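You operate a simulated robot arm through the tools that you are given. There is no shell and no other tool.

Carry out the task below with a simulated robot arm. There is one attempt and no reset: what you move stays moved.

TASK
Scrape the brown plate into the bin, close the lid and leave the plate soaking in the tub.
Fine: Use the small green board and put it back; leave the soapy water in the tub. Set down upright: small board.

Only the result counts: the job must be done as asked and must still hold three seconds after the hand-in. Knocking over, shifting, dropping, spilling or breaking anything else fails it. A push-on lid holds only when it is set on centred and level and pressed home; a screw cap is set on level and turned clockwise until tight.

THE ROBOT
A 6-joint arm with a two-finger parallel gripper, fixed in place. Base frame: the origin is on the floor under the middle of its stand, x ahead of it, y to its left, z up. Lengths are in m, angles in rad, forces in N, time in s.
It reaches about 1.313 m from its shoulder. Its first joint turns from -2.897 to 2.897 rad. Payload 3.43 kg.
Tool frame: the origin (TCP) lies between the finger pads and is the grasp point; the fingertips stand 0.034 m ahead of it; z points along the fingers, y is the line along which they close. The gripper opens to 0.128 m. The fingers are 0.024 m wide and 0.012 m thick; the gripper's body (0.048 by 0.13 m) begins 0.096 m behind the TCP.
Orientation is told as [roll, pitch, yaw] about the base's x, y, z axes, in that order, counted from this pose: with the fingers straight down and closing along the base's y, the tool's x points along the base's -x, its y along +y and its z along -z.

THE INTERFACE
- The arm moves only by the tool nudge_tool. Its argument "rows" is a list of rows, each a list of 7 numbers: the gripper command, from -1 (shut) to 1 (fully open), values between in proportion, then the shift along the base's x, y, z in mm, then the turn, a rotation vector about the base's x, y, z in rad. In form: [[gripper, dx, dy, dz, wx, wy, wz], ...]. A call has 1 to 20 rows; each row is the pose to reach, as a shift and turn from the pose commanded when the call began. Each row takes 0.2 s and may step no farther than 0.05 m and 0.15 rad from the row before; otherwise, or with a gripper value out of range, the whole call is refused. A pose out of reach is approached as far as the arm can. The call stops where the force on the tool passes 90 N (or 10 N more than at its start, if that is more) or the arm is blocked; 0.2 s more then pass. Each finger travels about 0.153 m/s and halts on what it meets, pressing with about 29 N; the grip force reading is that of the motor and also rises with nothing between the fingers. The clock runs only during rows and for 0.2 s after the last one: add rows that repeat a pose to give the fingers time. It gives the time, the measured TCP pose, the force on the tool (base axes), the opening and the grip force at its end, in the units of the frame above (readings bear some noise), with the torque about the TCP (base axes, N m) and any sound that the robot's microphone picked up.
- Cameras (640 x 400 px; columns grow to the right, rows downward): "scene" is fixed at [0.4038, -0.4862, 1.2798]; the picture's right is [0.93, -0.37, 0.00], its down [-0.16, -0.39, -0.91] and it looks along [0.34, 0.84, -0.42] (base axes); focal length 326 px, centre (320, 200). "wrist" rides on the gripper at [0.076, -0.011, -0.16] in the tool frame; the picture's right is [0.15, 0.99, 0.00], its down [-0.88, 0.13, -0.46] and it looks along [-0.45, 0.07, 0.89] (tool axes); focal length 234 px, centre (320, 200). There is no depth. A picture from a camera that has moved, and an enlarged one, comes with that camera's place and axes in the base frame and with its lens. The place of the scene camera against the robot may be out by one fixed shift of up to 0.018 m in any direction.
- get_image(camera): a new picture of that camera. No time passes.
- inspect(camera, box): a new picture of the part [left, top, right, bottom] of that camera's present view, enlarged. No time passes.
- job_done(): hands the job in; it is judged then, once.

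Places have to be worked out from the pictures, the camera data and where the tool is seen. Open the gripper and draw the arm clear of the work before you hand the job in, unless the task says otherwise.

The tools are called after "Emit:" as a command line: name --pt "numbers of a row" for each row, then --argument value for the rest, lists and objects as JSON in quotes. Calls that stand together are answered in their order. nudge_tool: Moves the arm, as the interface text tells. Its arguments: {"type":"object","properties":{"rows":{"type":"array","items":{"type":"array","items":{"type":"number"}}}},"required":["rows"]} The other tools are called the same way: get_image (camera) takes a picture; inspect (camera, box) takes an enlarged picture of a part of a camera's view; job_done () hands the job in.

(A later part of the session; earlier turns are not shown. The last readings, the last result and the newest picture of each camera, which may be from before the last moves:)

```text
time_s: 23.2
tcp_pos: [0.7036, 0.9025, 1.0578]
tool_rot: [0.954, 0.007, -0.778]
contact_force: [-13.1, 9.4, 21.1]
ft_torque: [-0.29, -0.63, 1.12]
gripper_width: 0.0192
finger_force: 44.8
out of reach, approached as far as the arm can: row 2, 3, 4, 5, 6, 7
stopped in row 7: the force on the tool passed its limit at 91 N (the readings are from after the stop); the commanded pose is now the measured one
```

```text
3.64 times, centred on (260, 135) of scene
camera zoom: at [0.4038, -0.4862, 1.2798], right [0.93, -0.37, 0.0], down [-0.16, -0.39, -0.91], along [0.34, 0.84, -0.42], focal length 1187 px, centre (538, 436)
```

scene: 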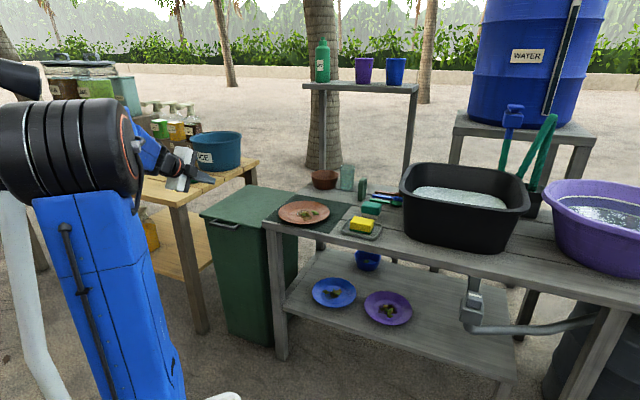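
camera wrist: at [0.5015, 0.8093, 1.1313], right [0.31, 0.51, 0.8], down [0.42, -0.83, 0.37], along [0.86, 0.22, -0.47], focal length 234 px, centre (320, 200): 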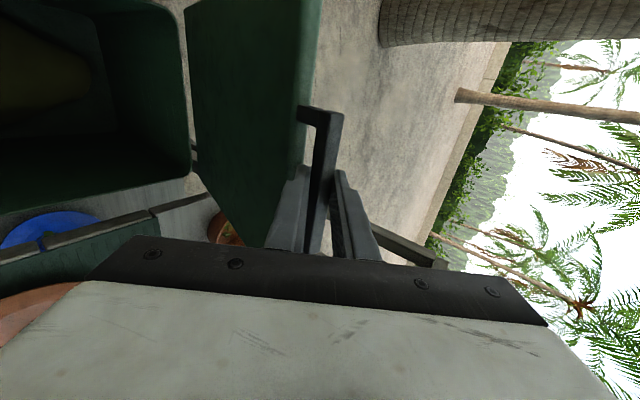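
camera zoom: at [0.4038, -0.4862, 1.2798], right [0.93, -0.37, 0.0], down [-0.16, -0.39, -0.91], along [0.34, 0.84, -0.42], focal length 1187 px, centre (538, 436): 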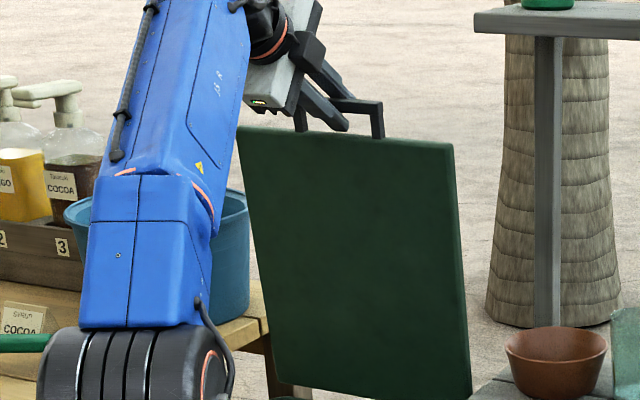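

The arm reached its limit at this tilt; the lid is nearly vertical. I'll rotate the tool shallower about the bar to gain reach.

Emit:
nudge_tool --pt "-1 -0.5 -0.5 -1 0.064 -0.064 0" --pt "-1 -1 -1 -3 0.127 -0.127 0" --pt "-1 -1.5 -1.5 -4.5 0.19 -0.19 0" --pt "-1 -2 -2 -6 0.252 -0.252 0" --pt "-1 -2 -2 -6 0.252 -0.252 0"

Emit:
inspect --camera "scene" --box '[215, 80, 305, 190]'

```text
time_s: 24.4
tcp_pos: [0.7012, 0.899, 1.0554]
tool_rot: [1.314, 0.006, -0.78]
contact_force: [-20.0, 14.0, 46.3]
ft_torque: [-0.31, -1.15, 0.72]
gripper_width: 0.0175
finger_force: 44.9
```

```text
3.64 times, centred on (260, 135) of scene
camera zoom: at [0.4038, -0.4862, 1.2798], right [0.93, -0.37, 0.0], down [-0.16, -0.39, -0.91], along [0.34, 0.84, -0.42], focal length 1187 px, centre (538, 436)
```

zoom: 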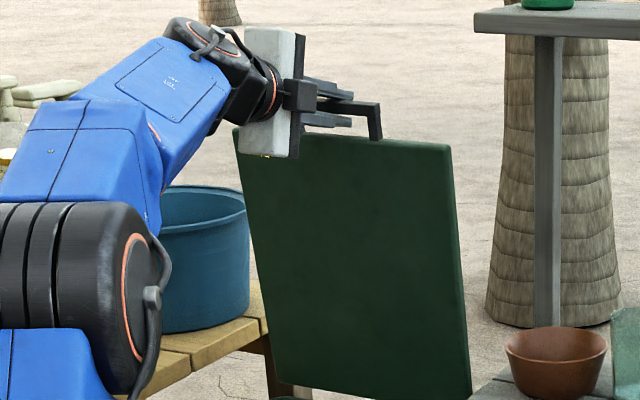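

The fingers now pass through the loop nearly perpendicular to the lid. I'll raise 3 mm to relieve the load and push past vertical.

Emit:
nudge_tool --pt "-1 0 1 3 0 0 0" --pt "-1 5 6 3 0 0 0" --pt "-1 10 11 3 0 0 0" --pt "-1 15 16 3 0 0 0" --pt "-1 20 21 3 0 0 0" --pt "-1 25 26 2 0 0 0" --pt "-1 30 31 1 0 0 0" --pt "-1 30 31 1 0 0 0"

Emit:
inspect --camera "scene" --box '[215, 80, 305, 190]'

Emit:
get_image --camera "wrist"

```text
time_s: 26.2
tcp_pos: [0.7326, 0.9303, 1.0566]
tool_rot: [1.315, 0.006, -0.781]
contact_force: [-11.7, 12.8, 57.2]
ft_torque: [-0.36, -1.18, 0.46]
gripper_width: 0.0166
finger_force: 44.9
```

```text
3.64 times, centred on (260, 135) of scene
camera zoom: at [0.4038, -0.4862, 1.2798], right [0.93, -0.37, 0.0], down [-0.16, -0.39, -0.91], along [0.34, 0.84, -0.42], focal length 1187 px, centre (538, 436)
```

zoom: 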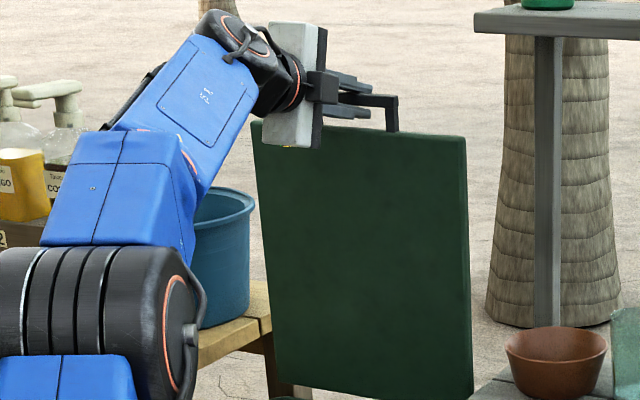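

```text
taken
camera wrist: at [0.5674, 0.8708, 1.0872], right [0.08, 0.28, 0.96], down [0.34, -0.91, 0.24], along [0.94, 0.31, -0.16], focal length 234 px, centre (320, 200)
```

wrist: 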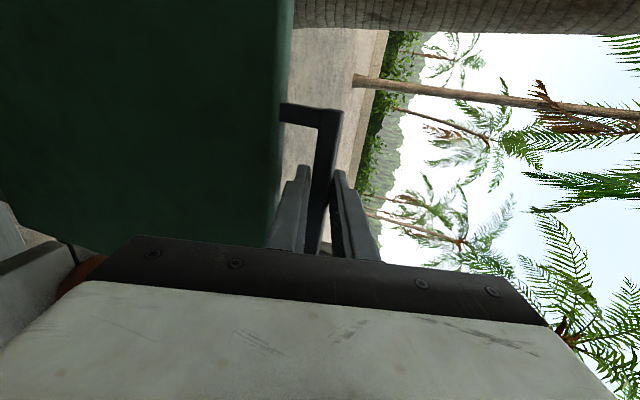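

Lid is about 93–95° and nearly balanced. I'll relieve the upward load by 4 mm and push on to find the stop.

Emit:
nudge_tool --pt "-1 0 1 4 0 0 0" --pt "-1 5 6 4 0 0 0" --pt "-1 10 11 4 0 0 0" --pt "-1 15 16 3 0 0 0" --pt "-1 20 21 2 0 0 0" --pt "-1 25 26 1 0 0 0" --pt "-1 30 31 -1 0 0 0" --pt "-1 30 31 -1 0 0 0"

Emit:
inspect --camera "scene" --box '[215, 80, 305, 190]'

```text
time_s: 28.0
tcp_pos: [0.7624, 0.9595, 1.0558]
tool_rot: [1.312, 0.005, -0.78]
contact_force: [1.0, 8.4, 53.7]
ft_torque: [-0.36, -1.12, 0.36]
gripper_width: 0.0152
finger_force: 45.3
```

```text
3.64 times, centred on (260, 135) of scene
camera zoom: at [0.4038, -0.4862, 1.2798], right [0.93, -0.37, 0.0], down [-0.16, -0.39, -0.91], along [0.34, 0.84, -0.42], focal length 1187 px, centre (538, 436)
```

zoom: 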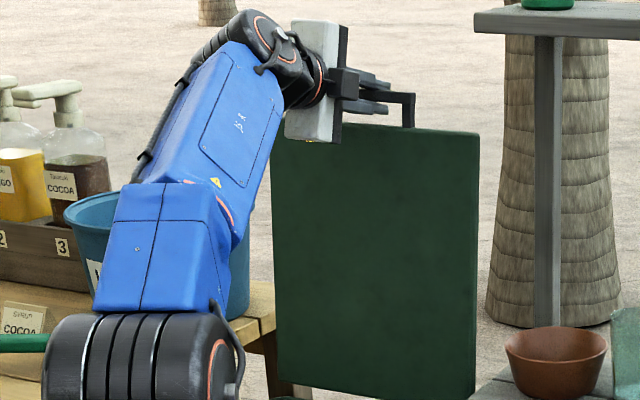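

The lid seems about 4–7° past vertical. I'll push further back, relieving the vertical load, to see if there's a stop.

Emit:
nudge_tool --pt "-1 0 1 3.5 0 0 0" --pt "-1 5 6 3 0 0 0" --pt "-1 10 11 2.5 0 0 0" --pt "-1 15 16 1 0 0 0" --pt "-1 20 21 -0.5 0 0 0" --pt "-1 25 26 -2 0 0 0" --pt "-1 30 31 -4 0 0 0" --pt "-1 30 31 -4 0 0 0"

Emit:
inspect --camera "scene" --box '[215, 80, 305, 190]'

```text
time_s: 29.7
tcp_pos: [0.776, 0.9728, 1.0525]
tool_rot: [1.329, 0.009, -0.778]
contact_force: [1.3, 5.5, 16.9]
ft_torque: [-0.35, -1.2, 0.2]
gripper_width: 0.0146
finger_force: 45.2
out of reach, approached as far as the arm can: row 3, 4, 5, 6, 7, 8
stopped in row 8: the force on the tool passed its limit at 91 N (the readings are from after the stop); the commanded pose is now the measured one
```

```text
3.64 times, centred on (260, 135) of scene
camera zoom: at [0.4038, -0.4862, 1.2798], right [0.93, -0.37, 0.0], down [-0.16, -0.39, -0.91], along [0.34, 0.84, -0.42], focal length 1187 px, centre (538, 436)
```

zoom: 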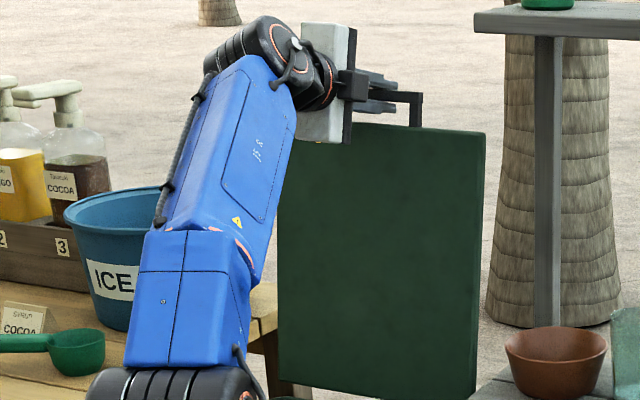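

Bar-width readings suggest the lid is ~98° open, and the arm is at its reach limit again. I'll rotate the tool to level and push further to find the stop before releasing.

Emit:
nudge_tool --pt "-1 0 0 1 0.07 -0.07 0" --pt "-1 0 0 0 0.14 -0.14 0" --pt "-1 0 0 -1 0.2 -0.2 0" --pt "-1 5 5 -1.5 0.21 -0.21 0" --pt "-1 10 10 -2.5 0.21 -0.21 0" --pt "-1 15 15 -3.5 0.21 -0.21 0" --pt "-1 20 20 -5 0.21 -0.21 0" --pt "-1 20 20 -5 0.21 -0.21 0"

Emit:
inspect --camera "scene" --box '[215, 80, 305, 190]'

```text
time_s: 31.5
tcp_pos: [0.7948, 0.9932, 1.048]
tool_rot: [1.624, 0.007, -0.775]
contact_force: [-12.9, -16.0, 23.7]
ft_torque: [-1.08, -0.47, -0.39]
gripper_width: 0.0167
finger_force: 44.2
out of reach, approached as far as the arm can: row 3, 4
```

```text
3.64 times, centred on (260, 135) of scene
camera zoom: at [0.4038, -0.4862, 1.2798], right [0.93, -0.37, 0.0], down [-0.16, -0.39, -0.91], along [0.34, 0.84, -0.42], focal length 1187 px, centre (538, 436)
```

zoom: 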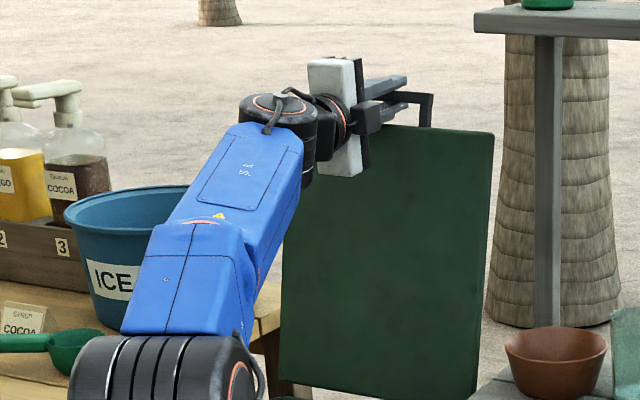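

A 20 N backward resistance has appeared at about 103°. I'll push 4 mm more to check whether this is a hard stop.

Emit:
nudge_tool --pt "-1 1.5 1.5 -0.5 0 0 0" --pt "-1 3 3 -1 0 0 0" --pt "-1 3 3 -1 0 0 0"

```text
time_s: 32.0
tcp_pos: [0.797, 0.9968, 1.0466]
tool_rot: [1.626, 0.008, -0.776]
contact_force: [-17.3, -29.0, 2.9]
ft_torque: [-1.08, -0.43, -0.03]
gripper_width: 0.0173
finger_force: 44.4
stopped in row 2: the force on the tool passed its limit at 99 N (the readings are from after the stop); the commanded pose is now the measured one
```

The reading of 99 N confirms a hard stop at about 103°, past vertical, so the lid should rest open. I'll release just 10 mm and withdraw straight back out of the loop.

Emit:
nudge_tool --pt "-0.7 0 0 0 0 0 0" --pt "-0.58 0 0 0 0 0 0" --pt "-0.58 -5 -5 0 0 0 0" --pt "-0.58 -15 -15 0 0 0 0" --pt "-0.58 -30 -30 0 0 0 0" --pt "-0.58 -50 -50 5 0 0 0" --pt "-0.58 -80 -80 15 0 0 0" --pt "-0.58 -80 -80 15 0 0 0"

Emit:
get_image --camera "wrist"

Emit:
get_image --camera "scene"

```text
time_s: 33.8
tcp_pos: [0.742, 0.9601, 1.0893]
tool_rot: [1.608, 0.003, -0.779]
contact_force: [10.3, -17.2, -58.0]
ft_torque: [-1.73, -0.48, -0.24]
gripper_width: 0.0822
finger_force: 28.8
out of reach, approached as far as the arm can: row 4, 5, 6, 7, 8
```

```text
taken
camera wrist: at [0.5759, 0.9002, 1.0727], right [-0.13, 0.08, 0.99], down [0.3, -0.95, 0.11], along [0.94, 0.32, 0.1], focal length 234 px, centre (320, 200)
```

wrist: 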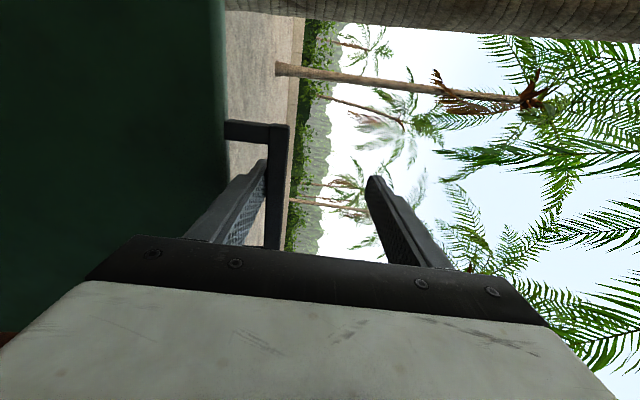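

```text
taken
```

scene: 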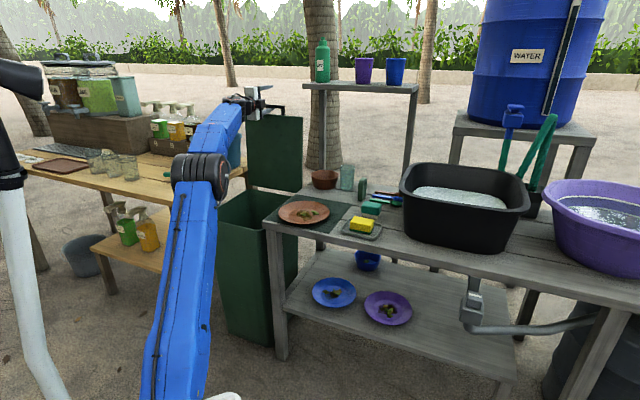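

The IK pulled the tool up while backing off (a wrist limit for level poses near the base), so the lower finger is hooked under the bar. I'll lower the tool back to centre the bar between the fingers and check.

Emit:
nudge_tool --pt "-0.3 0 0 -10 -0.02 0.02 0" --pt "-0.3 0 0 -20 -0.04 0.04 0" --pt "-0.3 0 0 -30 -0.06 0.06 0" --pt "-0.3 0 0 -36 -0.08 0.08 0" --pt "-0.3 0 0 -36 -0.08 0.08 0"

Emit:
get_image --camera "wrist"

Emit:
inspect --camera "scene" --box '[215, 80, 305, 190]'

```text
time_s: 35.0
tcp_pos: [0.7362, 0.9582, 1.0636]
tool_rot: [1.511, 0.008, -0.774]
contact_force: [-0.2, 0.5, -0.3]
ft_torque: [0.01, -0.02, 0.0]
gripper_width: 0.0444
finger_force: 0.1
```

```text
taken
camera wrist: at [0.5697, 0.8973, 1.0626], right [-0.06, 0.14, 0.99], down [0.32, -0.94, 0.15], along [0.95, 0.32, 0.01], focal length 234 px, centre (320, 200)
```

wrist: 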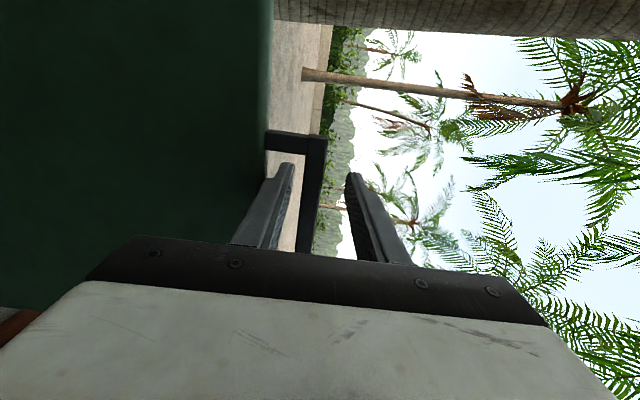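

```text
3.64 times, centred on (260, 135) of scene
camera zoom: at [0.4038, -0.4862, 1.2798], right [0.93, -0.37, 0.0], down [-0.16, -0.39, -0.91], along [0.34, 0.84, -0.42], focal length 1187 px, centre (538, 436)
```

zoom: 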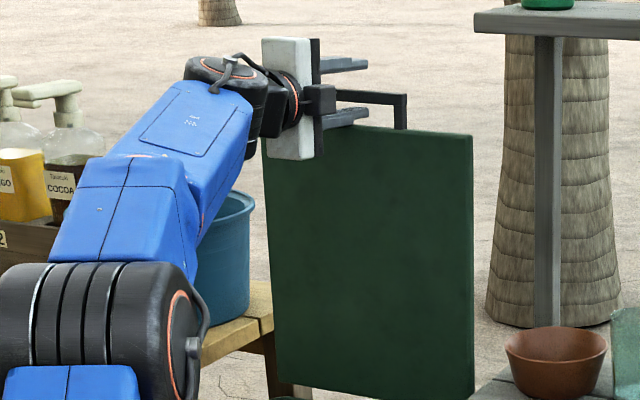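

Contact force is zero and the lid stands on its own. I'll wait a second without moving to see whether the lid stays put.

Emit:
nudge_tool --pt "-0.3 0 0 0 0 0 0" --pt "-0.3 0 0 0 0 0 0" --pt "-0.3 0 0 0 0 0 0" --pt "-0.3 0 0 0 0 0 0" --pt "-0.3 0 0 0 0 0 0"

Emit:
inspect --camera "scene" --box '[215, 80, 305, 190]'

Emit:
inspect --camera "wrist" --box '[200, 100, 440, 260]'

```text
time_s: 36.2
tcp_pos: [0.7371, 0.9591, 1.0622]
tool_rot: [1.509, 0.008, -0.776]
contact_force: [0.6, 0.4, 0.0]
ft_torque: [-0.02, 0.01, 0.0]
gripper_width: 0.0448
finger_force: 0.1
```

```text
3.64 times, centred on (260, 135) of scene
camera zoom: at [0.4038, -0.4862, 1.2798], right [0.93, -0.37, 0.0], down [-0.16, -0.39, -0.91], along [0.34, 0.84, -0.42], focal length 1187 px, centre (538, 436)
```

zoom: 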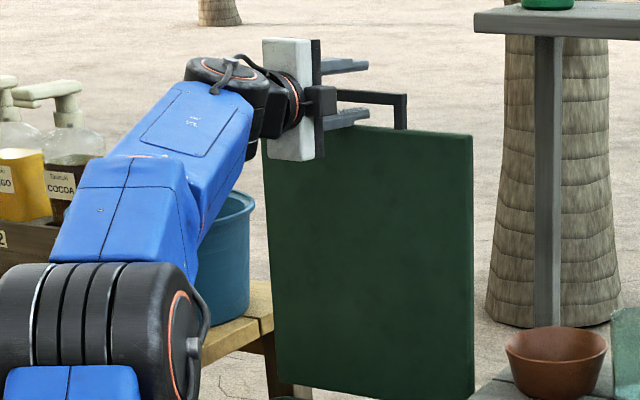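

```text
2.50 times, centred on (320, 180) of wrist
camera zoom: at [0.5703, 0.8974, 1.0615], right [-0.05, 0.14, 0.99], down [0.32, -0.94, 0.15], along [0.95, 0.32, 0.01], focal length 585 px, centre (320, 250)
```

zoom: 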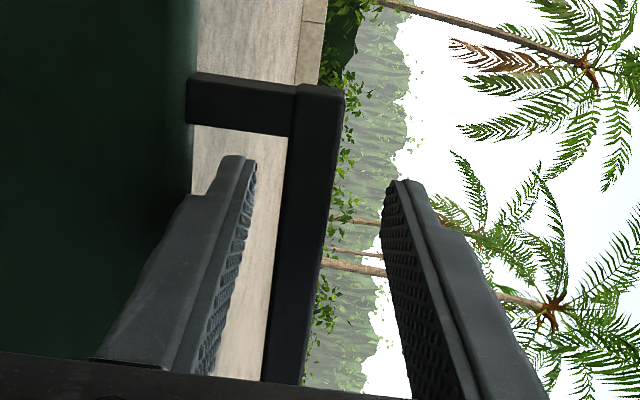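

The lid stays open by itself. I'll withdraw in small steps, pitching the tool down slightly as I go to stay clear of the wrist limit.

Emit:
nudge_tool --pt "-0.3 -7 -7 0.5 -0.02 0.02 0" --pt "-0.3 -14 -14 1.5 -0.04 0.04 0" --pt "-0.3 -21 -21 3 -0.065 0.065 0" --pt "-0.3 -28 -28 4 -0.095 0.095 0" --pt "-0.3 -38 -38 8 -0.14 0.14 0" --pt "-0.3 -50 -50 15 -0.19 0.19 0" --pt "-0.3 -65 -65 25 -0.25 0.25 0" --pt "-0.3 -65 -65 25 -0.25 0.25 0"

Emit:
get_image --camera "wrist"

Emit:
inspect --camera "scene" --box '[180, 70, 320, 220]'

```text
time_s: 38.0
tcp_pos: [0.6728, 0.8945, 1.0865]
tool_rot: [1.153, 0.012, -0.783]
contact_force: [0.1, 0.1, -0.3]
ft_torque: [-0.01, -0.03, 0.02]
gripper_width: 0.0447
finger_force: 0.1
```

```text
taken
camera wrist: at [0.5128, 0.84, 1.1407], right [0.18, 0.38, 0.91], down [0.37, -0.88, 0.29], along [0.91, 0.28, -0.3], focal length 234 px, centre (320, 200)
```

wrist: 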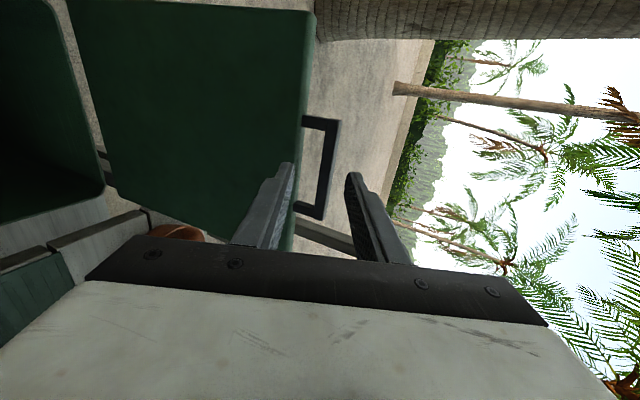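

```text
2.67 times, centred on (250, 145) of scene
camera zoom: at [0.4038, -0.4862, 1.2798], right [0.93, -0.37, 0.0], down [-0.16, -0.39, -0.91], along [0.34, 0.84, -0.42], focal length 870 px, centre (507, 347)
```

zoom: 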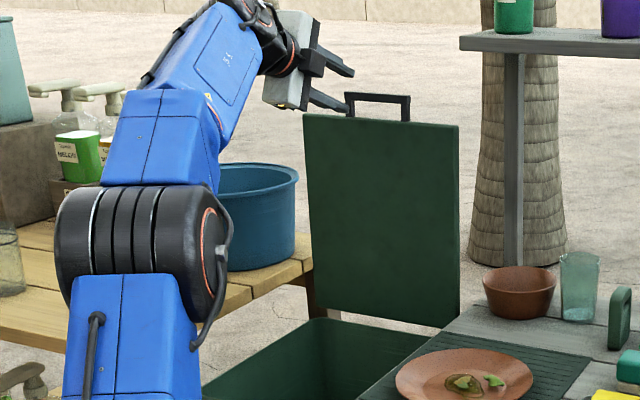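

The lid stands open on its own. Plan: push the plate left so it overhangs the bin, then sweep the food off with the small board. First I retract from the lid and bring the tool back to pointing down.

Emit:
nudge_tool --pt "-0.3 -24 -24 5 -0.09 0.09 0" --pt "-0.3 -48 -48 5 -0.18 0.18 0" --pt "-0.3 -72 -72 0 -0.27 0.27 0" --pt "-0.3 -96 -96 -10 -0.36 0.36 0" --pt "-0.6 -120 -120 -20 -0.45 0.45 0" --pt "-1 -144 -144 -30 -0.54 0.54 0" --pt "-1 -160 -175 -40 -0.63 0.63 0" --pt "-1 -165 -210 -50 -0.72 0.72 0" --pt "-1 -160 -250 -60 -0.81 0.81 0" --pt "-1 -150 -290 -70 -0.815 0.815 0" --pt "-1 -150 -290 -70 -0.815 0.815 0"

Emit:
get_image --camera "scene"

```text
time_s: 40.4
tcp_pos: [0.5214, 0.6014, 1.0162]
tool_rot: [0.0, 0.01, -0.796]
contact_force: [-0.3, -0.4, -1.8]
ft_torque: [0.04, 0.0, 0.01]
gripper_width: 0.0002
finger_force: 29.1
```

```text
taken
```

scene: 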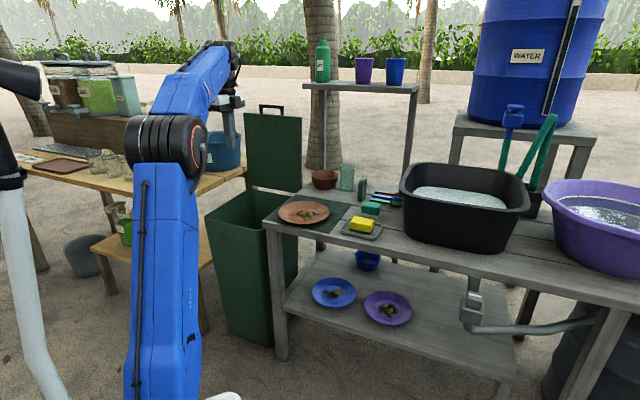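

Lid is holding open. I'll yaw the tool to +45° (fingers closing along the table's length) and hover over the plate/board area for a close look.

Emit:
nudge_tool --pt "-1 16 -16 -5 0 0 0.14" --pt "-1 32 -32 -10 0 0 0.28" --pt "-1 50 -48 -16 0 0 0.42" --pt "-1 67 -64 -22 0 0 0.56" --pt "-1 84 -80 -28 0 0 0.7" --pt "-1 100 -96 -34 0 0 0.84" --pt "-1 118 -112 -40 0 0 0.98" --pt "-1 135 -128 -46 0 0 1.12" --pt "-1 152 -144 -52 0 0 1.26" --pt "-1 170 -160 -60 0 0 1.4" --pt "-1 186 -177 -66 0 0 1.54" --pt "-1 186 -177 -66 0 0 1.58" --pt "-1 186 -177 -66 0 0 1.58"

Emit:
get_image --camera "wrist"

Emit:
inspect --camera "scene" --box '[200, 90, 440, 250]'

```text
time_s: 43.2
tcp_pos: [0.7072, 0.4259, 0.9519]
tool_rot: [0.001, 0.01, 0.788]
contact_force: [-0.6, -0.1, 0.1]
ft_torque: [0.0, 0.03, 0.01]
gripper_width: 0.0002
finger_force: 28.6
```

```text
taken
camera wrist: at [0.6628, 0.3656, 1.1122], right [-0.8, 0.59, 0.0], down [0.53, 0.72, 0.45], along [0.26, 0.36, -0.89], focal length 234 px, centre (320, 200)
```

wrist: 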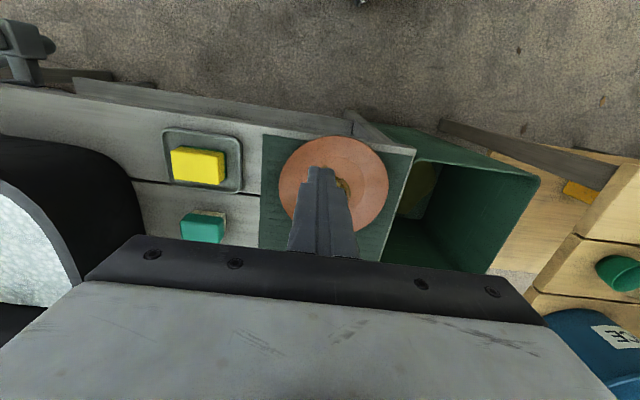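

```text
2.50 times, centred on (320, 170) of scene
camera zoom: at [0.4038, -0.4862, 1.2798], right [0.93, -0.37, 0.0], down [-0.16, -0.39, -0.91], along [0.34, 0.84, -0.42], focal length 816 px, centre (320, 275)
```

zoom: 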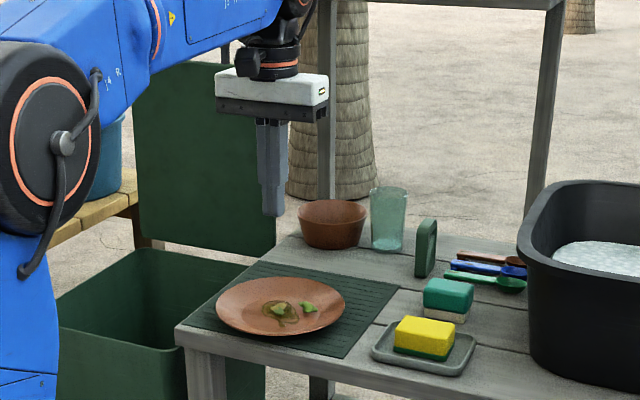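

Good overhead view of plate, table edge and open bin. I'll zoom for measurements of the bin mouth, table edge and plate.

Emit:
inspect --camera "wrist" --box '[250, 110, 550, 280]'

Emit:
inspect --camera "scene" --box '[200, 180, 300, 250]'

```text
2.13 times, centred on (400, 195) of wrist
camera zoom: at [0.6628, 0.3656, 1.1122], right [-0.8, 0.59, 0.0], down [0.53, 0.72, 0.45], along [0.26, 0.36, -0.89], focal length 500 px, centre (149, 211)
```

zoom: 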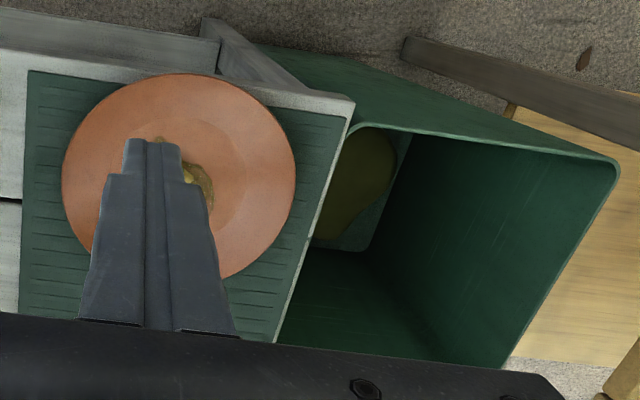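

```text
5.71 times, centred on (250, 215) of scene
camera zoom: at [0.4038, -0.4862, 1.2798], right [0.93, -0.37, 0.0], down [-0.16, -0.39, -0.91], along [0.34, 0.84, -0.42], focal length 1865 px, centre (720, 114)
```

zoom: 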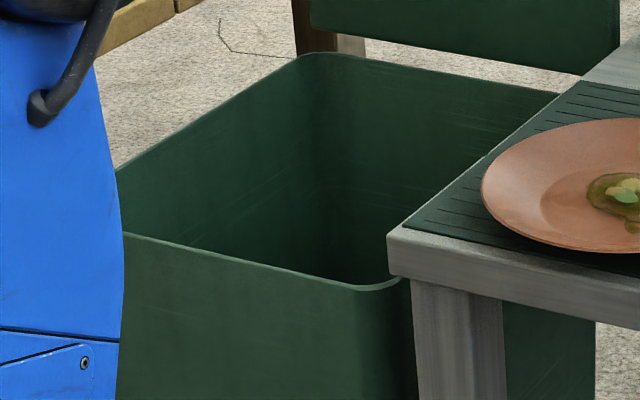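

The bin mouth spans about u∈[-0.27,0.00], v∈[0.835,1.14]; the plate centre is about (u 0.158, v 0.882). I'll lower the closed fingers to the right of the plate, between it and the sponge dish.

Emit:
nudge_tool --pt "-1 30 0 0 0 0 0" --pt "-1 60 -1 -10 0 0 0" --pt "-1 90 -3 -30 0 0 0" --pt "-1 118 -3.7 -60 0 0 0" --pt "-1 118 -3.7 -100 0 0 0" --pt "-1 118 -3.7 -140 0 0 0" --pt "-1 118 -3.7 -160 0 0 0" --pt "-1 118 -3.7 -160 0 0 0"

Emit:
get_image --camera "wrist"

Emit:
inspect --camera "scene" --box '[260, 160, 400, 250]'

```text
time_s: 45.0
tcp_pos: [0.8262, 0.4215, 0.791]
tool_rot: [0.004, 0.009, 0.784]
contact_force: [0.0, 0.0, 0.2]
ft_torque: [-0.02, 0.04, 0.02]
gripper_width: 0.0001
finger_force: 28.9
```

```text
taken
camera wrist: at [0.7812, 0.363, 0.9512], right [-0.8, 0.6, 0.0], down [0.53, 0.72, 0.45], along [0.26, 0.36, -0.89], focal length 234 px, centre (320, 200)
```

wrist: 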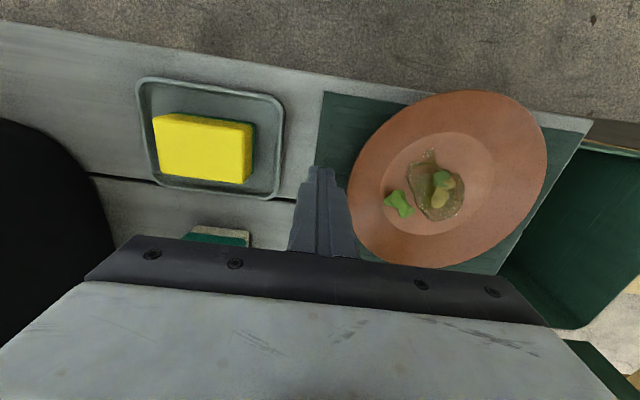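

```text
4.44 times, centred on (330, 205) of scene
camera zoom: at [0.4038, -0.4862, 1.2798], right [0.93, -0.37, 0.0], down [-0.16, -0.39, -0.91], along [0.34, 0.84, -0.42], focal length 1450 px, centre (276, 178)
```

zoom: 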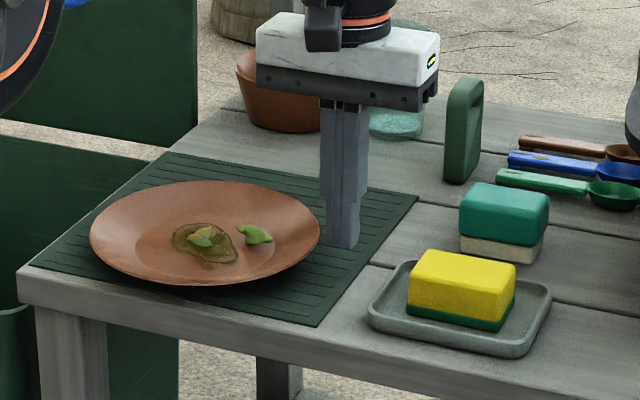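

Fingers are aligned right of the plate, clear of the dish. I'll lower to just above the mat (tips about 0.724).

Emit:
nudge_tool --pt "-1 0 0 -12 0 0 0" --pt "-1 0 0 -24 0 0 0" --pt "-1 0 0 -33 0 0 0" --pt "-1 0 0 -33 0 0 0"

Emit:
inspect --camera "scene" --box '[260, 160, 400, 250]'

Emit:
inspect --camera "wrist" --box '[240, 80, 560, 280]'

```text
time_s: 46.0
tcp_pos: [0.8255, 0.4245, 0.7558]
tool_rot: [0.001, 0.01, 0.787]
contact_force: [0.0, 0.7, 0.1]
ft_torque: [-0.02, 0.01, 0.01]
gripper_width: 0.0
finger_force: 29.3
```

```text
4.44 times, centred on (330, 205) of scene
camera zoom: at [0.4038, -0.4862, 1.2798], right [0.93, -0.37, 0.0], down [-0.16, -0.39, -0.91], along [0.34, 0.84, -0.42], focal length 1450 px, centre (276, 178)
```

zoom: 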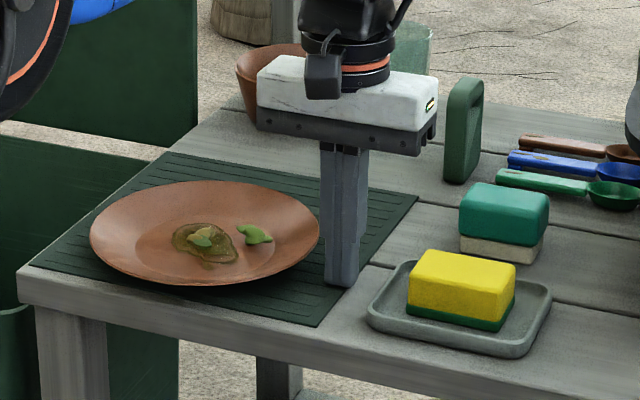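

```text
2.00 times, centred on (400, 180) of wrist
camera zoom: at [0.7818, 0.3634, 0.9163], right [-0.8, 0.6, 0.0], down [0.53, 0.72, 0.45], along [0.26, 0.36, -0.89], focal length 468 px, centre (160, 240)
```

zoom: 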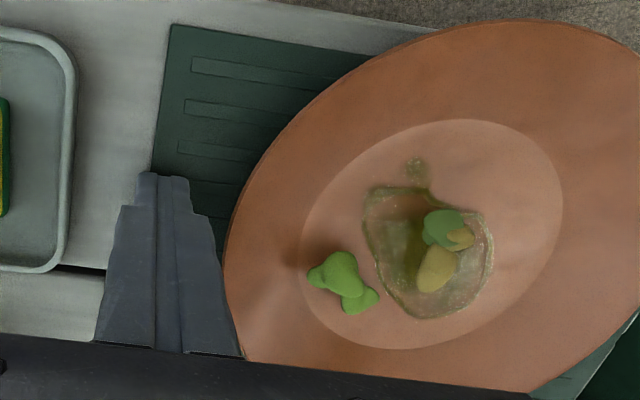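

Tips hover at z≈0.722 with no contact. I'll push the plate gently left (toward the bin) in small steps.

Emit:
nudge_tool --pt "-1 -4 4 0 0 0 0" --pt "-1 -8 8 0 0 0 0" --pt "-1 -12 12 0 0 0 0" --pt "-1 -16 16 0 0 0 0" --pt "-1 -20 20 0 0 0 0" --pt "-1 -24 24 0 0 0 0" --pt "-1 -28 28 0 0 0 0" --pt "-1 -32 32 0 0 0 0" --pt "-1 -36 36 0 0 0 0" --pt "-1 -40 40 0 0 0 0" --pt "-1 -40 40 0 0 0 0"

Emit:
inspect --camera "scene" --box '[260, 160, 400, 250]'

Emit:
get_image --camera "wrist"

```text
time_s: 48.4
tcp_pos: [0.7848, 0.464, 0.758]
tool_rot: [0.001, 0.012, 0.787]
contact_force: [1.4, -0.8, 0.1]
ft_torque: [-0.04, -0.01, -0.02]
gripper_width: 0.0
finger_force: 29.1
```

```text
4.44 times, centred on (330, 205) of scene
camera zoom: at [0.4038, -0.4862, 1.2798], right [0.93, -0.37, 0.0], down [-0.16, -0.39, -0.91], along [0.34, 0.84, -0.42], focal length 1450 px, centre (276, 178)
```

zoom: 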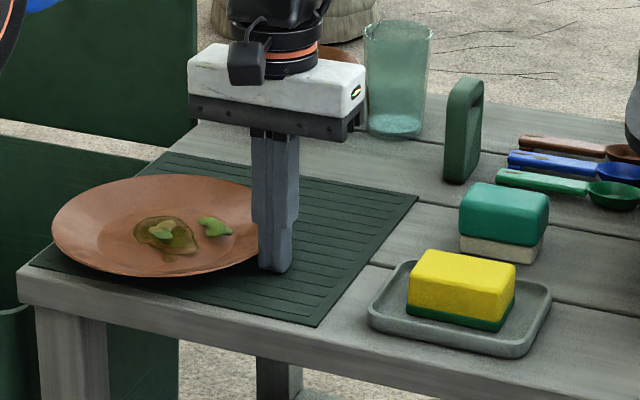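

```text
taken
camera wrist: at [0.7404, 0.4034, 0.918], right [-0.8, 0.6, 0.0], down [0.53, 0.72, 0.45], along [0.26, 0.36, -0.89], focal length 234 px, centre (320, 200)
```

wrist: 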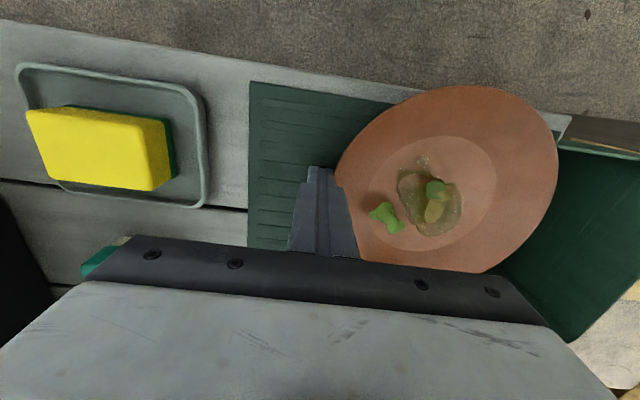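

The plate slides alone (mat stays), about 1.6 N. Its centre is now at about u 0.119. It would be safer to also shift it back ~5 cm so falling food clears the bin's front wall, so I'll lift over and go to the front side of the plate.

Emit:
nudge_tool --pt "-1 4 -4 0 0 0 0" --pt "-1 4 -4 45 0 0 0" --pt "-1 0 0 90 0 0 0" --pt "-1 -35 -2 95 0 0 0" --pt "-1 -70 -4 95 0 0 0" --pt "-1 -105 -7 95 0 0 0" --pt "-1 -140 -10 95 0 0 0" --pt "-1 -170 -15 90 0 0 0" --pt "-1 -170 -15 60 0 0 0" --pt "-1 -170 -15 30 0 0 0" --pt "-1 -170 -15 30 0 0 0"

Emit:
get_image --camera "wrist"

Emit:
inspect --camera "scene" --box '[230, 160, 370, 250]'

```text
time_s: 50.8
tcp_pos: [0.6172, 0.4506, 0.7863]
tool_rot: [0.002, 0.011, 0.784]
contact_force: [0.1, -0.6, -0.4]
ft_torque: [-0.03, 0.01, -0.02]
gripper_width: 0.0
finger_force: 29.2
```

```text
taken
camera wrist: at [0.5728, 0.3894, 0.9471], right [-0.8, 0.6, 0.0], down [0.53, 0.72, 0.45], along [0.26, 0.36, -0.89], focal length 234 px, centre (320, 200)
```

wrist: 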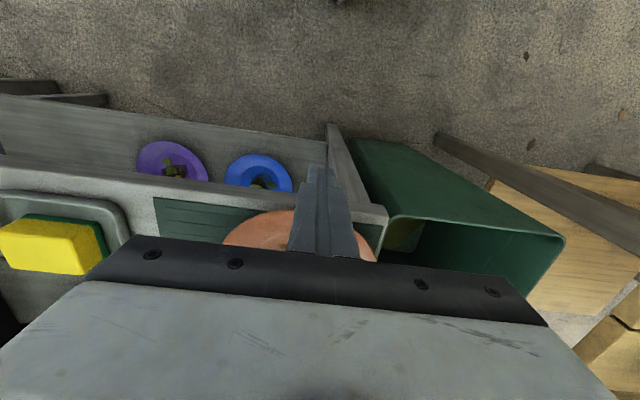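

```text
4.44 times, centred on (300, 205) of scene
camera zoom: at [0.4038, -0.4862, 1.2798], right [0.93, -0.37, 0.0], down [-0.16, -0.39, -0.91], along [0.34, 0.84, -0.42], focal length 1450 px, centre (409, 178)
```

zoom: 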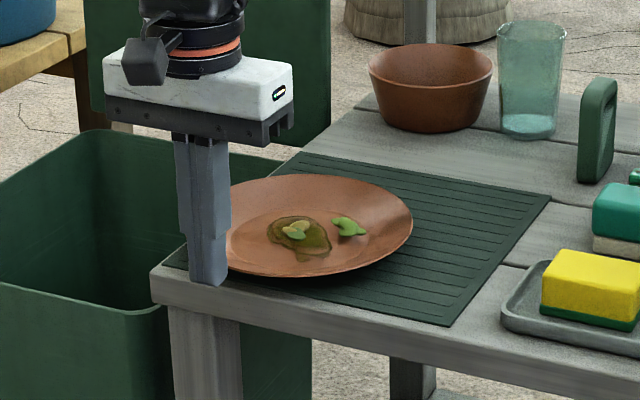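

Fingers are in front of the plate's centre line. I'll lower and push the plate back by about 5 cm.

Emit:
nudge_tool --pt "-1 0 0 -14 0 0 0" --pt "-1 0 0 -27 0 0 0" --pt "-1 5 5 -27 0 0 0" --pt "-1 10 10 -27 0 0 0" --pt "-1 14 14 -27 0 0 0" --pt "-1 18 18 -27 0 0 0" --pt "-1 22 22 -27 0 0 0" --pt "-1 26 26 -27 0 0 0" --pt "-1 30 30 -27 0 0 0" --pt "-1 34 34 -27 0 0 0" --pt "-1 38 38 -27 0 0 0" --pt "-1 42 42 -27 0 0 0" --pt "-1 46 46 -27 0 0 0" --pt "-1 49 49 -27 0 0 0" --pt "-1 49 49 -27 0 0 0"

Emit:
get_image --camera "wrist"

Emit:
inspect --camera "scene" --box '[230, 160, 370, 250]'

```text
time_s: 54.0
tcp_pos: [0.665, 0.4977, 0.7603]
tool_rot: [0.0, 0.009, 0.786]
contact_force: [-0.8, 0.1, 0.9]
ft_torque: [0.0, 0.04, -0.04]
gripper_width: 0.0002
finger_force: 28.6
```

```text
taken
camera wrist: at [0.6197, 0.4374, 0.9208], right [-0.8, 0.6, 0.0], down [0.53, 0.72, 0.45], along [0.26, 0.36, -0.89], focal length 234 px, centre (320, 200)
```

wrist: 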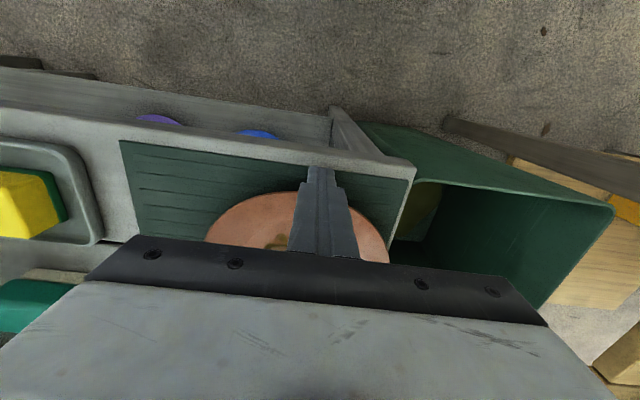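

```text
4.44 times, centred on (300, 205) of scene
camera zoom: at [0.4038, -0.4862, 1.2798], right [0.93, -0.37, 0.0], down [-0.16, -0.39, -0.91], along [0.34, 0.84, -0.42], focal length 1450 px, centre (409, 178)
```

zoom: 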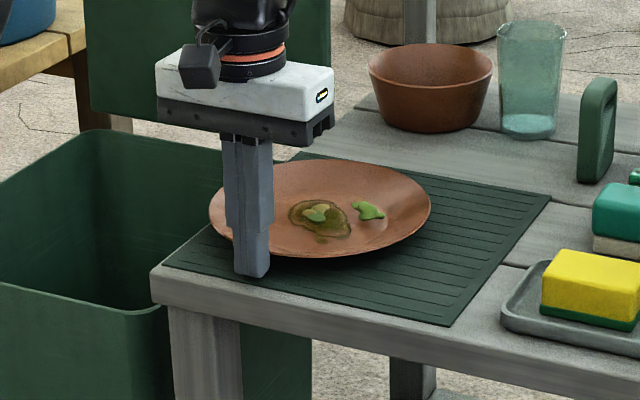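

Plate centre now about (u 0.12, v 0.93). I'll lift over to its right side again for the final left push.

Emit:
nudge_tool --pt "-1 -4 -4 0 0 0 0" --pt "-1 -4 -4 45 0 0 0" --pt "-1 0 -4 90 0 0 0" --pt "-1 40 -5 95 0 0 0" --pt "-1 80 -8 95 0 0 0" --pt "-1 120 -12 95 0 0 0" --pt "-1 160 -14 95 0 0 0" --pt "-1 168 -15 60 0 0 0" --pt "-1 168 -15 30 0 0 0" --pt "-1 168 -15 30 0 0 0"

Emit:
get_image --camera "wrist"

```text
time_s: 56.2
tcp_pos: [0.8302, 0.4823, 0.7908]
tool_rot: [0.002, 0.011, 0.788]
contact_force: [0.2, -0.6, -0.5]
ft_torque: [0.03, 0.01, -0.03]
gripper_width: 0.0002
finger_force: 28.6
```

```text
taken
camera wrist: at [0.7872, 0.4209, 0.951], right [-0.8, 0.6, 0.0], down [0.53, 0.72, 0.45], along [0.26, 0.36, -0.89], focal length 234 px, centre (320, 200)
```

wrist: 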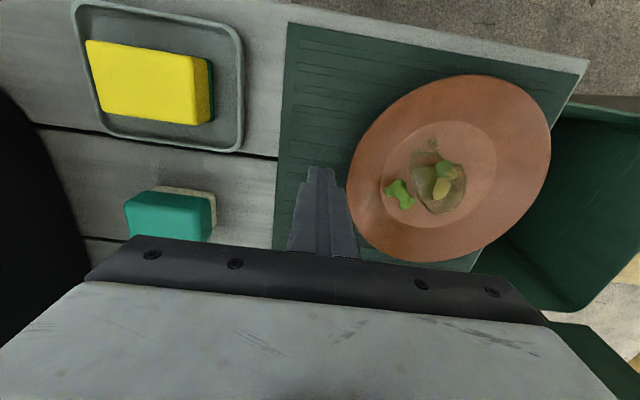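

Positioned right of the plate at v≈0.928. I'll lower and push left by about 5 cm so the rim overhangs the bin mouth.

Emit:
nudge_tool --pt "-1 0 0 -16 0 0 0" --pt "-1 0 0 -32 0 0 0" --pt "-1 -5 5 -32 0 0 0" --pt "-1 -10 10 -32 0 0 0" --pt "-1 -14 14 -32 0 0 0" --pt "-1 -18 18 -32 0 0 0" --pt "-1 -22 22 -32 0 0 0" --pt "-1 -26 26 -32 0 0 0" --pt "-1 -30 30 -32 0 0 0" --pt "-1 -34 34 -32 0 0 0" --pt "-1 -38 38 -32 0 0 0" --pt "-1 -42 42 -32 0 0 0" --pt "-1 -46 46 -32 0 0 0" --pt "-1 -48 48 -32 0 0 0" --pt "-1 -48 48 -32 0 0 0"

Emit:
get_image --camera "wrist"

Emit:
inspect --camera "scene" --box '[230, 160, 370, 250]'

```text
time_s: 59.4
tcp_pos: [0.7841, 0.5302, 0.7586]
tool_rot: [0.001, 0.011, 0.787]
contact_force: [1.6, -1.4, 0.3]
ft_torque: [-0.02, 0.0, 0.01]
gripper_width: 0.0002
finger_force: 28.7
```

```text
taken
camera wrist: at [0.74, 0.4699, 0.9184], right [-0.8, 0.59, 0.0], down [0.53, 0.72, 0.45], along [0.26, 0.36, -0.89], focal length 234 px, centre (320, 200)
```

wrist: 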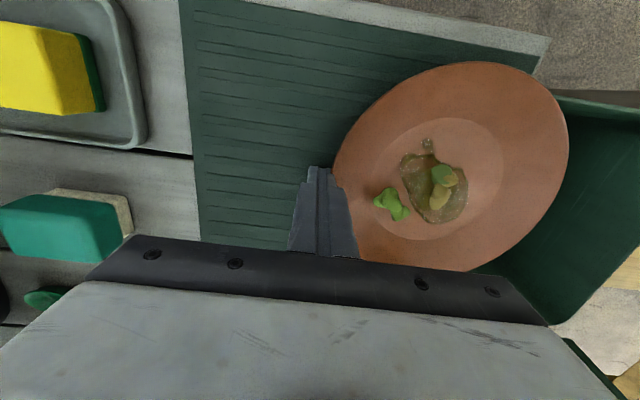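

```text
4.44 times, centred on (300, 205) of scene
camera zoom: at [0.4038, -0.4862, 1.2798], right [0.93, -0.37, 0.0], down [-0.16, -0.39, -0.91], along [0.34, 0.84, -0.42], focal length 1450 px, centre (409, 178)
```

zoom: 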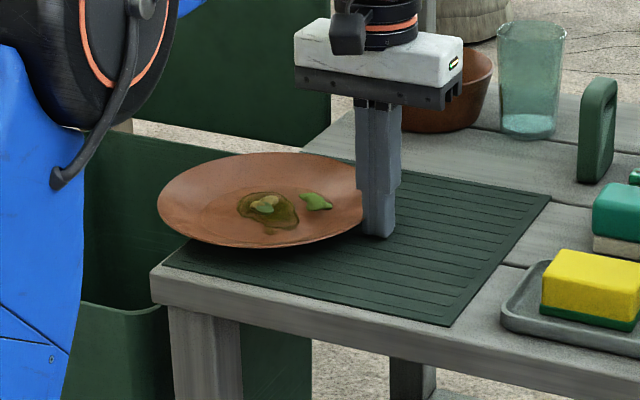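

The plate now overhangs the bin (centre about u 0.0715, v 0.93; left rim u≈-0.025). Next I raise, tilt the tool ~30° forward and approach the small board (est. u 0.308, v 1.135, top z≈0.814).

Emit:
nudge_tool --pt "-1 4 -4 0 0 0 0" --pt "-1 6 -6 40 0 0 0" --pt "-1 10 -8 85 0.03 -0.03 0" --pt "-0.8 30 -8 120 0.08 -0.08 0" --pt "-0.5 60 -8 140 0.13 -0.13 0" --pt "-0.22 90 -8 150 0.18 -0.18 0" --pt "-0.22 120 -7 155 0.23 -0.23 0" --pt "-0.22 150 -6 155 0.28 -0.28 0" --pt "-0.22 170 -6 150 0.33 -0.33 0" --pt "-0.22 176 -6 145 0.37 -0.37 0" --pt "-0.22 176 -6 145 0.37 -0.37 0"

Emit:
get_image --camera "wrist"

Emit:
get_image --camera "scene"

```text
time_s: 61.8
tcp_pos: [0.9597, 0.5258, 0.904]
tool_rot: [0.002, -0.514, 0.788]
contact_force: [1.1, -0.6, 0.2]
ft_torque: [-0.01, -0.01, 0.0]
gripper_width: 0.0499
finger_force: 0.0
```

```text
taken
camera wrist: at [0.8661, 0.4144, 1.0058], right [-0.79, 0.61, -0.07], down [0.29, 0.48, 0.83], along [0.54, 0.64, -0.55], focal length 234 px, centre (320, 200)
```

wrist: 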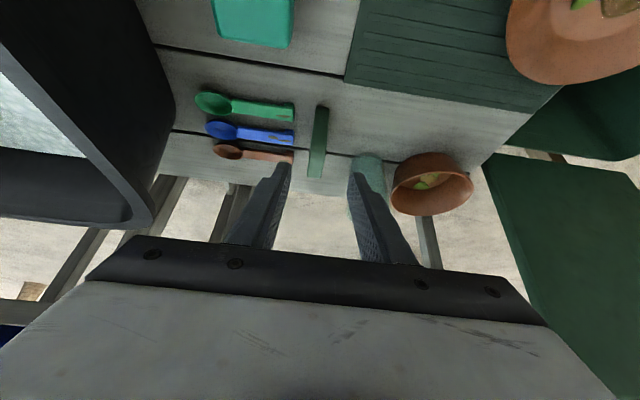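

```text
taken
```

scene: 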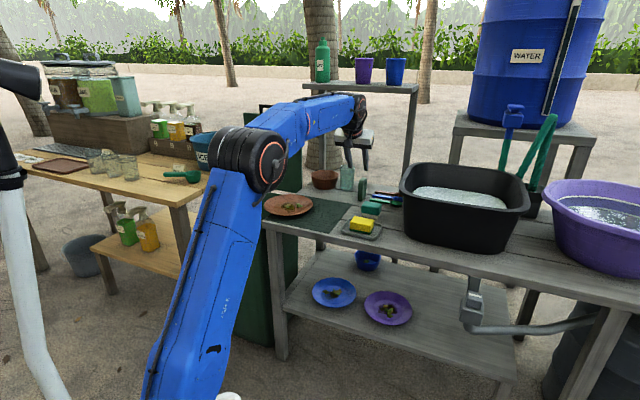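

The board shows right between the fingers in the wrist view. I'll zoom to refine its position.

Emit:
inspect --camera "wrist" --box '[230, 80, 410, 210]'

Emit:
inspect --camera "scene" --box '[300, 80, 440, 220]'

```text
3.08 times, centred on (320, 145) of wrist
camera zoom: at [0.8661, 0.4144, 1.0058], right [-0.79, 0.61, -0.07], down [0.29, 0.48, 0.83], along [0.54, 0.64, -0.55], focal length 720 px, centre (320, 369)
```

zoom: 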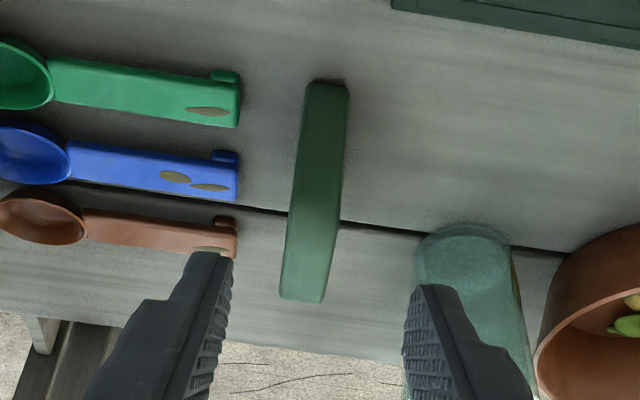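

```text
2.86 times, centred on (370, 150) of scene
camera zoom: at [0.4038, -0.4862, 1.2798], right [0.93, -0.37, 0.0], down [-0.16, -0.39, -0.91], along [0.34, 0.84, -0.42], focal length 932 px, centre (177, 343)
```

zoom: 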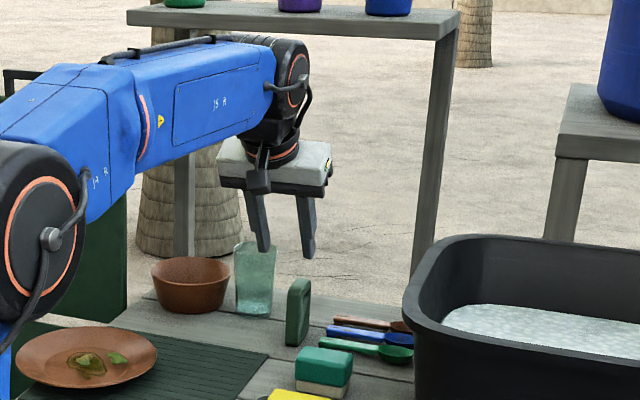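

Board centre is at about u 0.3075, v 1.13, spanning v 1.108–1.158. I'll descend along the tool axis so the pads straddle its upper half.

Emit:
nudge_tool --pt "-0.22 7.5 7.5 0 0 0 0" --pt "-0.22 19.3 19.3 -29 0 0 0" --pt "-0.22 31.1 31.1 -58 0 0 0" --pt "-0.22 43 43 -87 0 0 0" --pt "-0.22 55.4 54.4 -116 0 0 0" --pt "-0.22 55.4 54.4 -116 0 0 0"

Emit:
get_image --camera "wrist"

Emit:
inspect --camera "scene" --box '[310, 130, 420, 220]'

```text
time_s: 63.2
tcp_pos: [1.0172, 0.5799, 0.789]
tool_rot: [0.0, -0.513, 0.787]
contact_force: [-0.5, 0.2, 0.7]
ft_torque: [-0.01, 0.0, 0.01]
gripper_width: 0.0497
finger_force: 0.0
```

```text
taken
camera wrist: at [0.9229, 0.4693, 0.8908], right [-0.79, 0.61, -0.07], down [0.29, 0.48, 0.83], along [0.54, 0.64, -0.55], focal length 234 px, centre (320, 200)
```

wrist: 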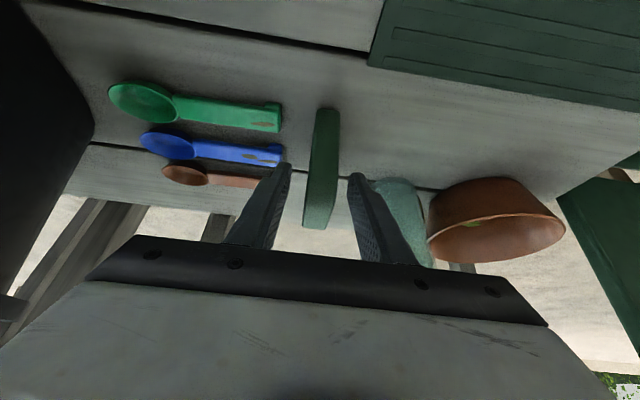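

```text
4.44 times, centred on (365, 175) of scene
camera zoom: at [0.4038, -0.4862, 1.2798], right [0.93, -0.37, 0.0], down [-0.16, -0.39, -0.91], along [0.34, 0.84, -0.42], focal length 1450 px, centre (120, 311)
```

zoom: 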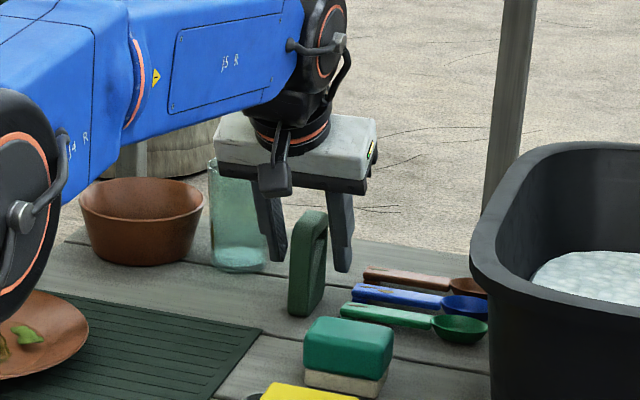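

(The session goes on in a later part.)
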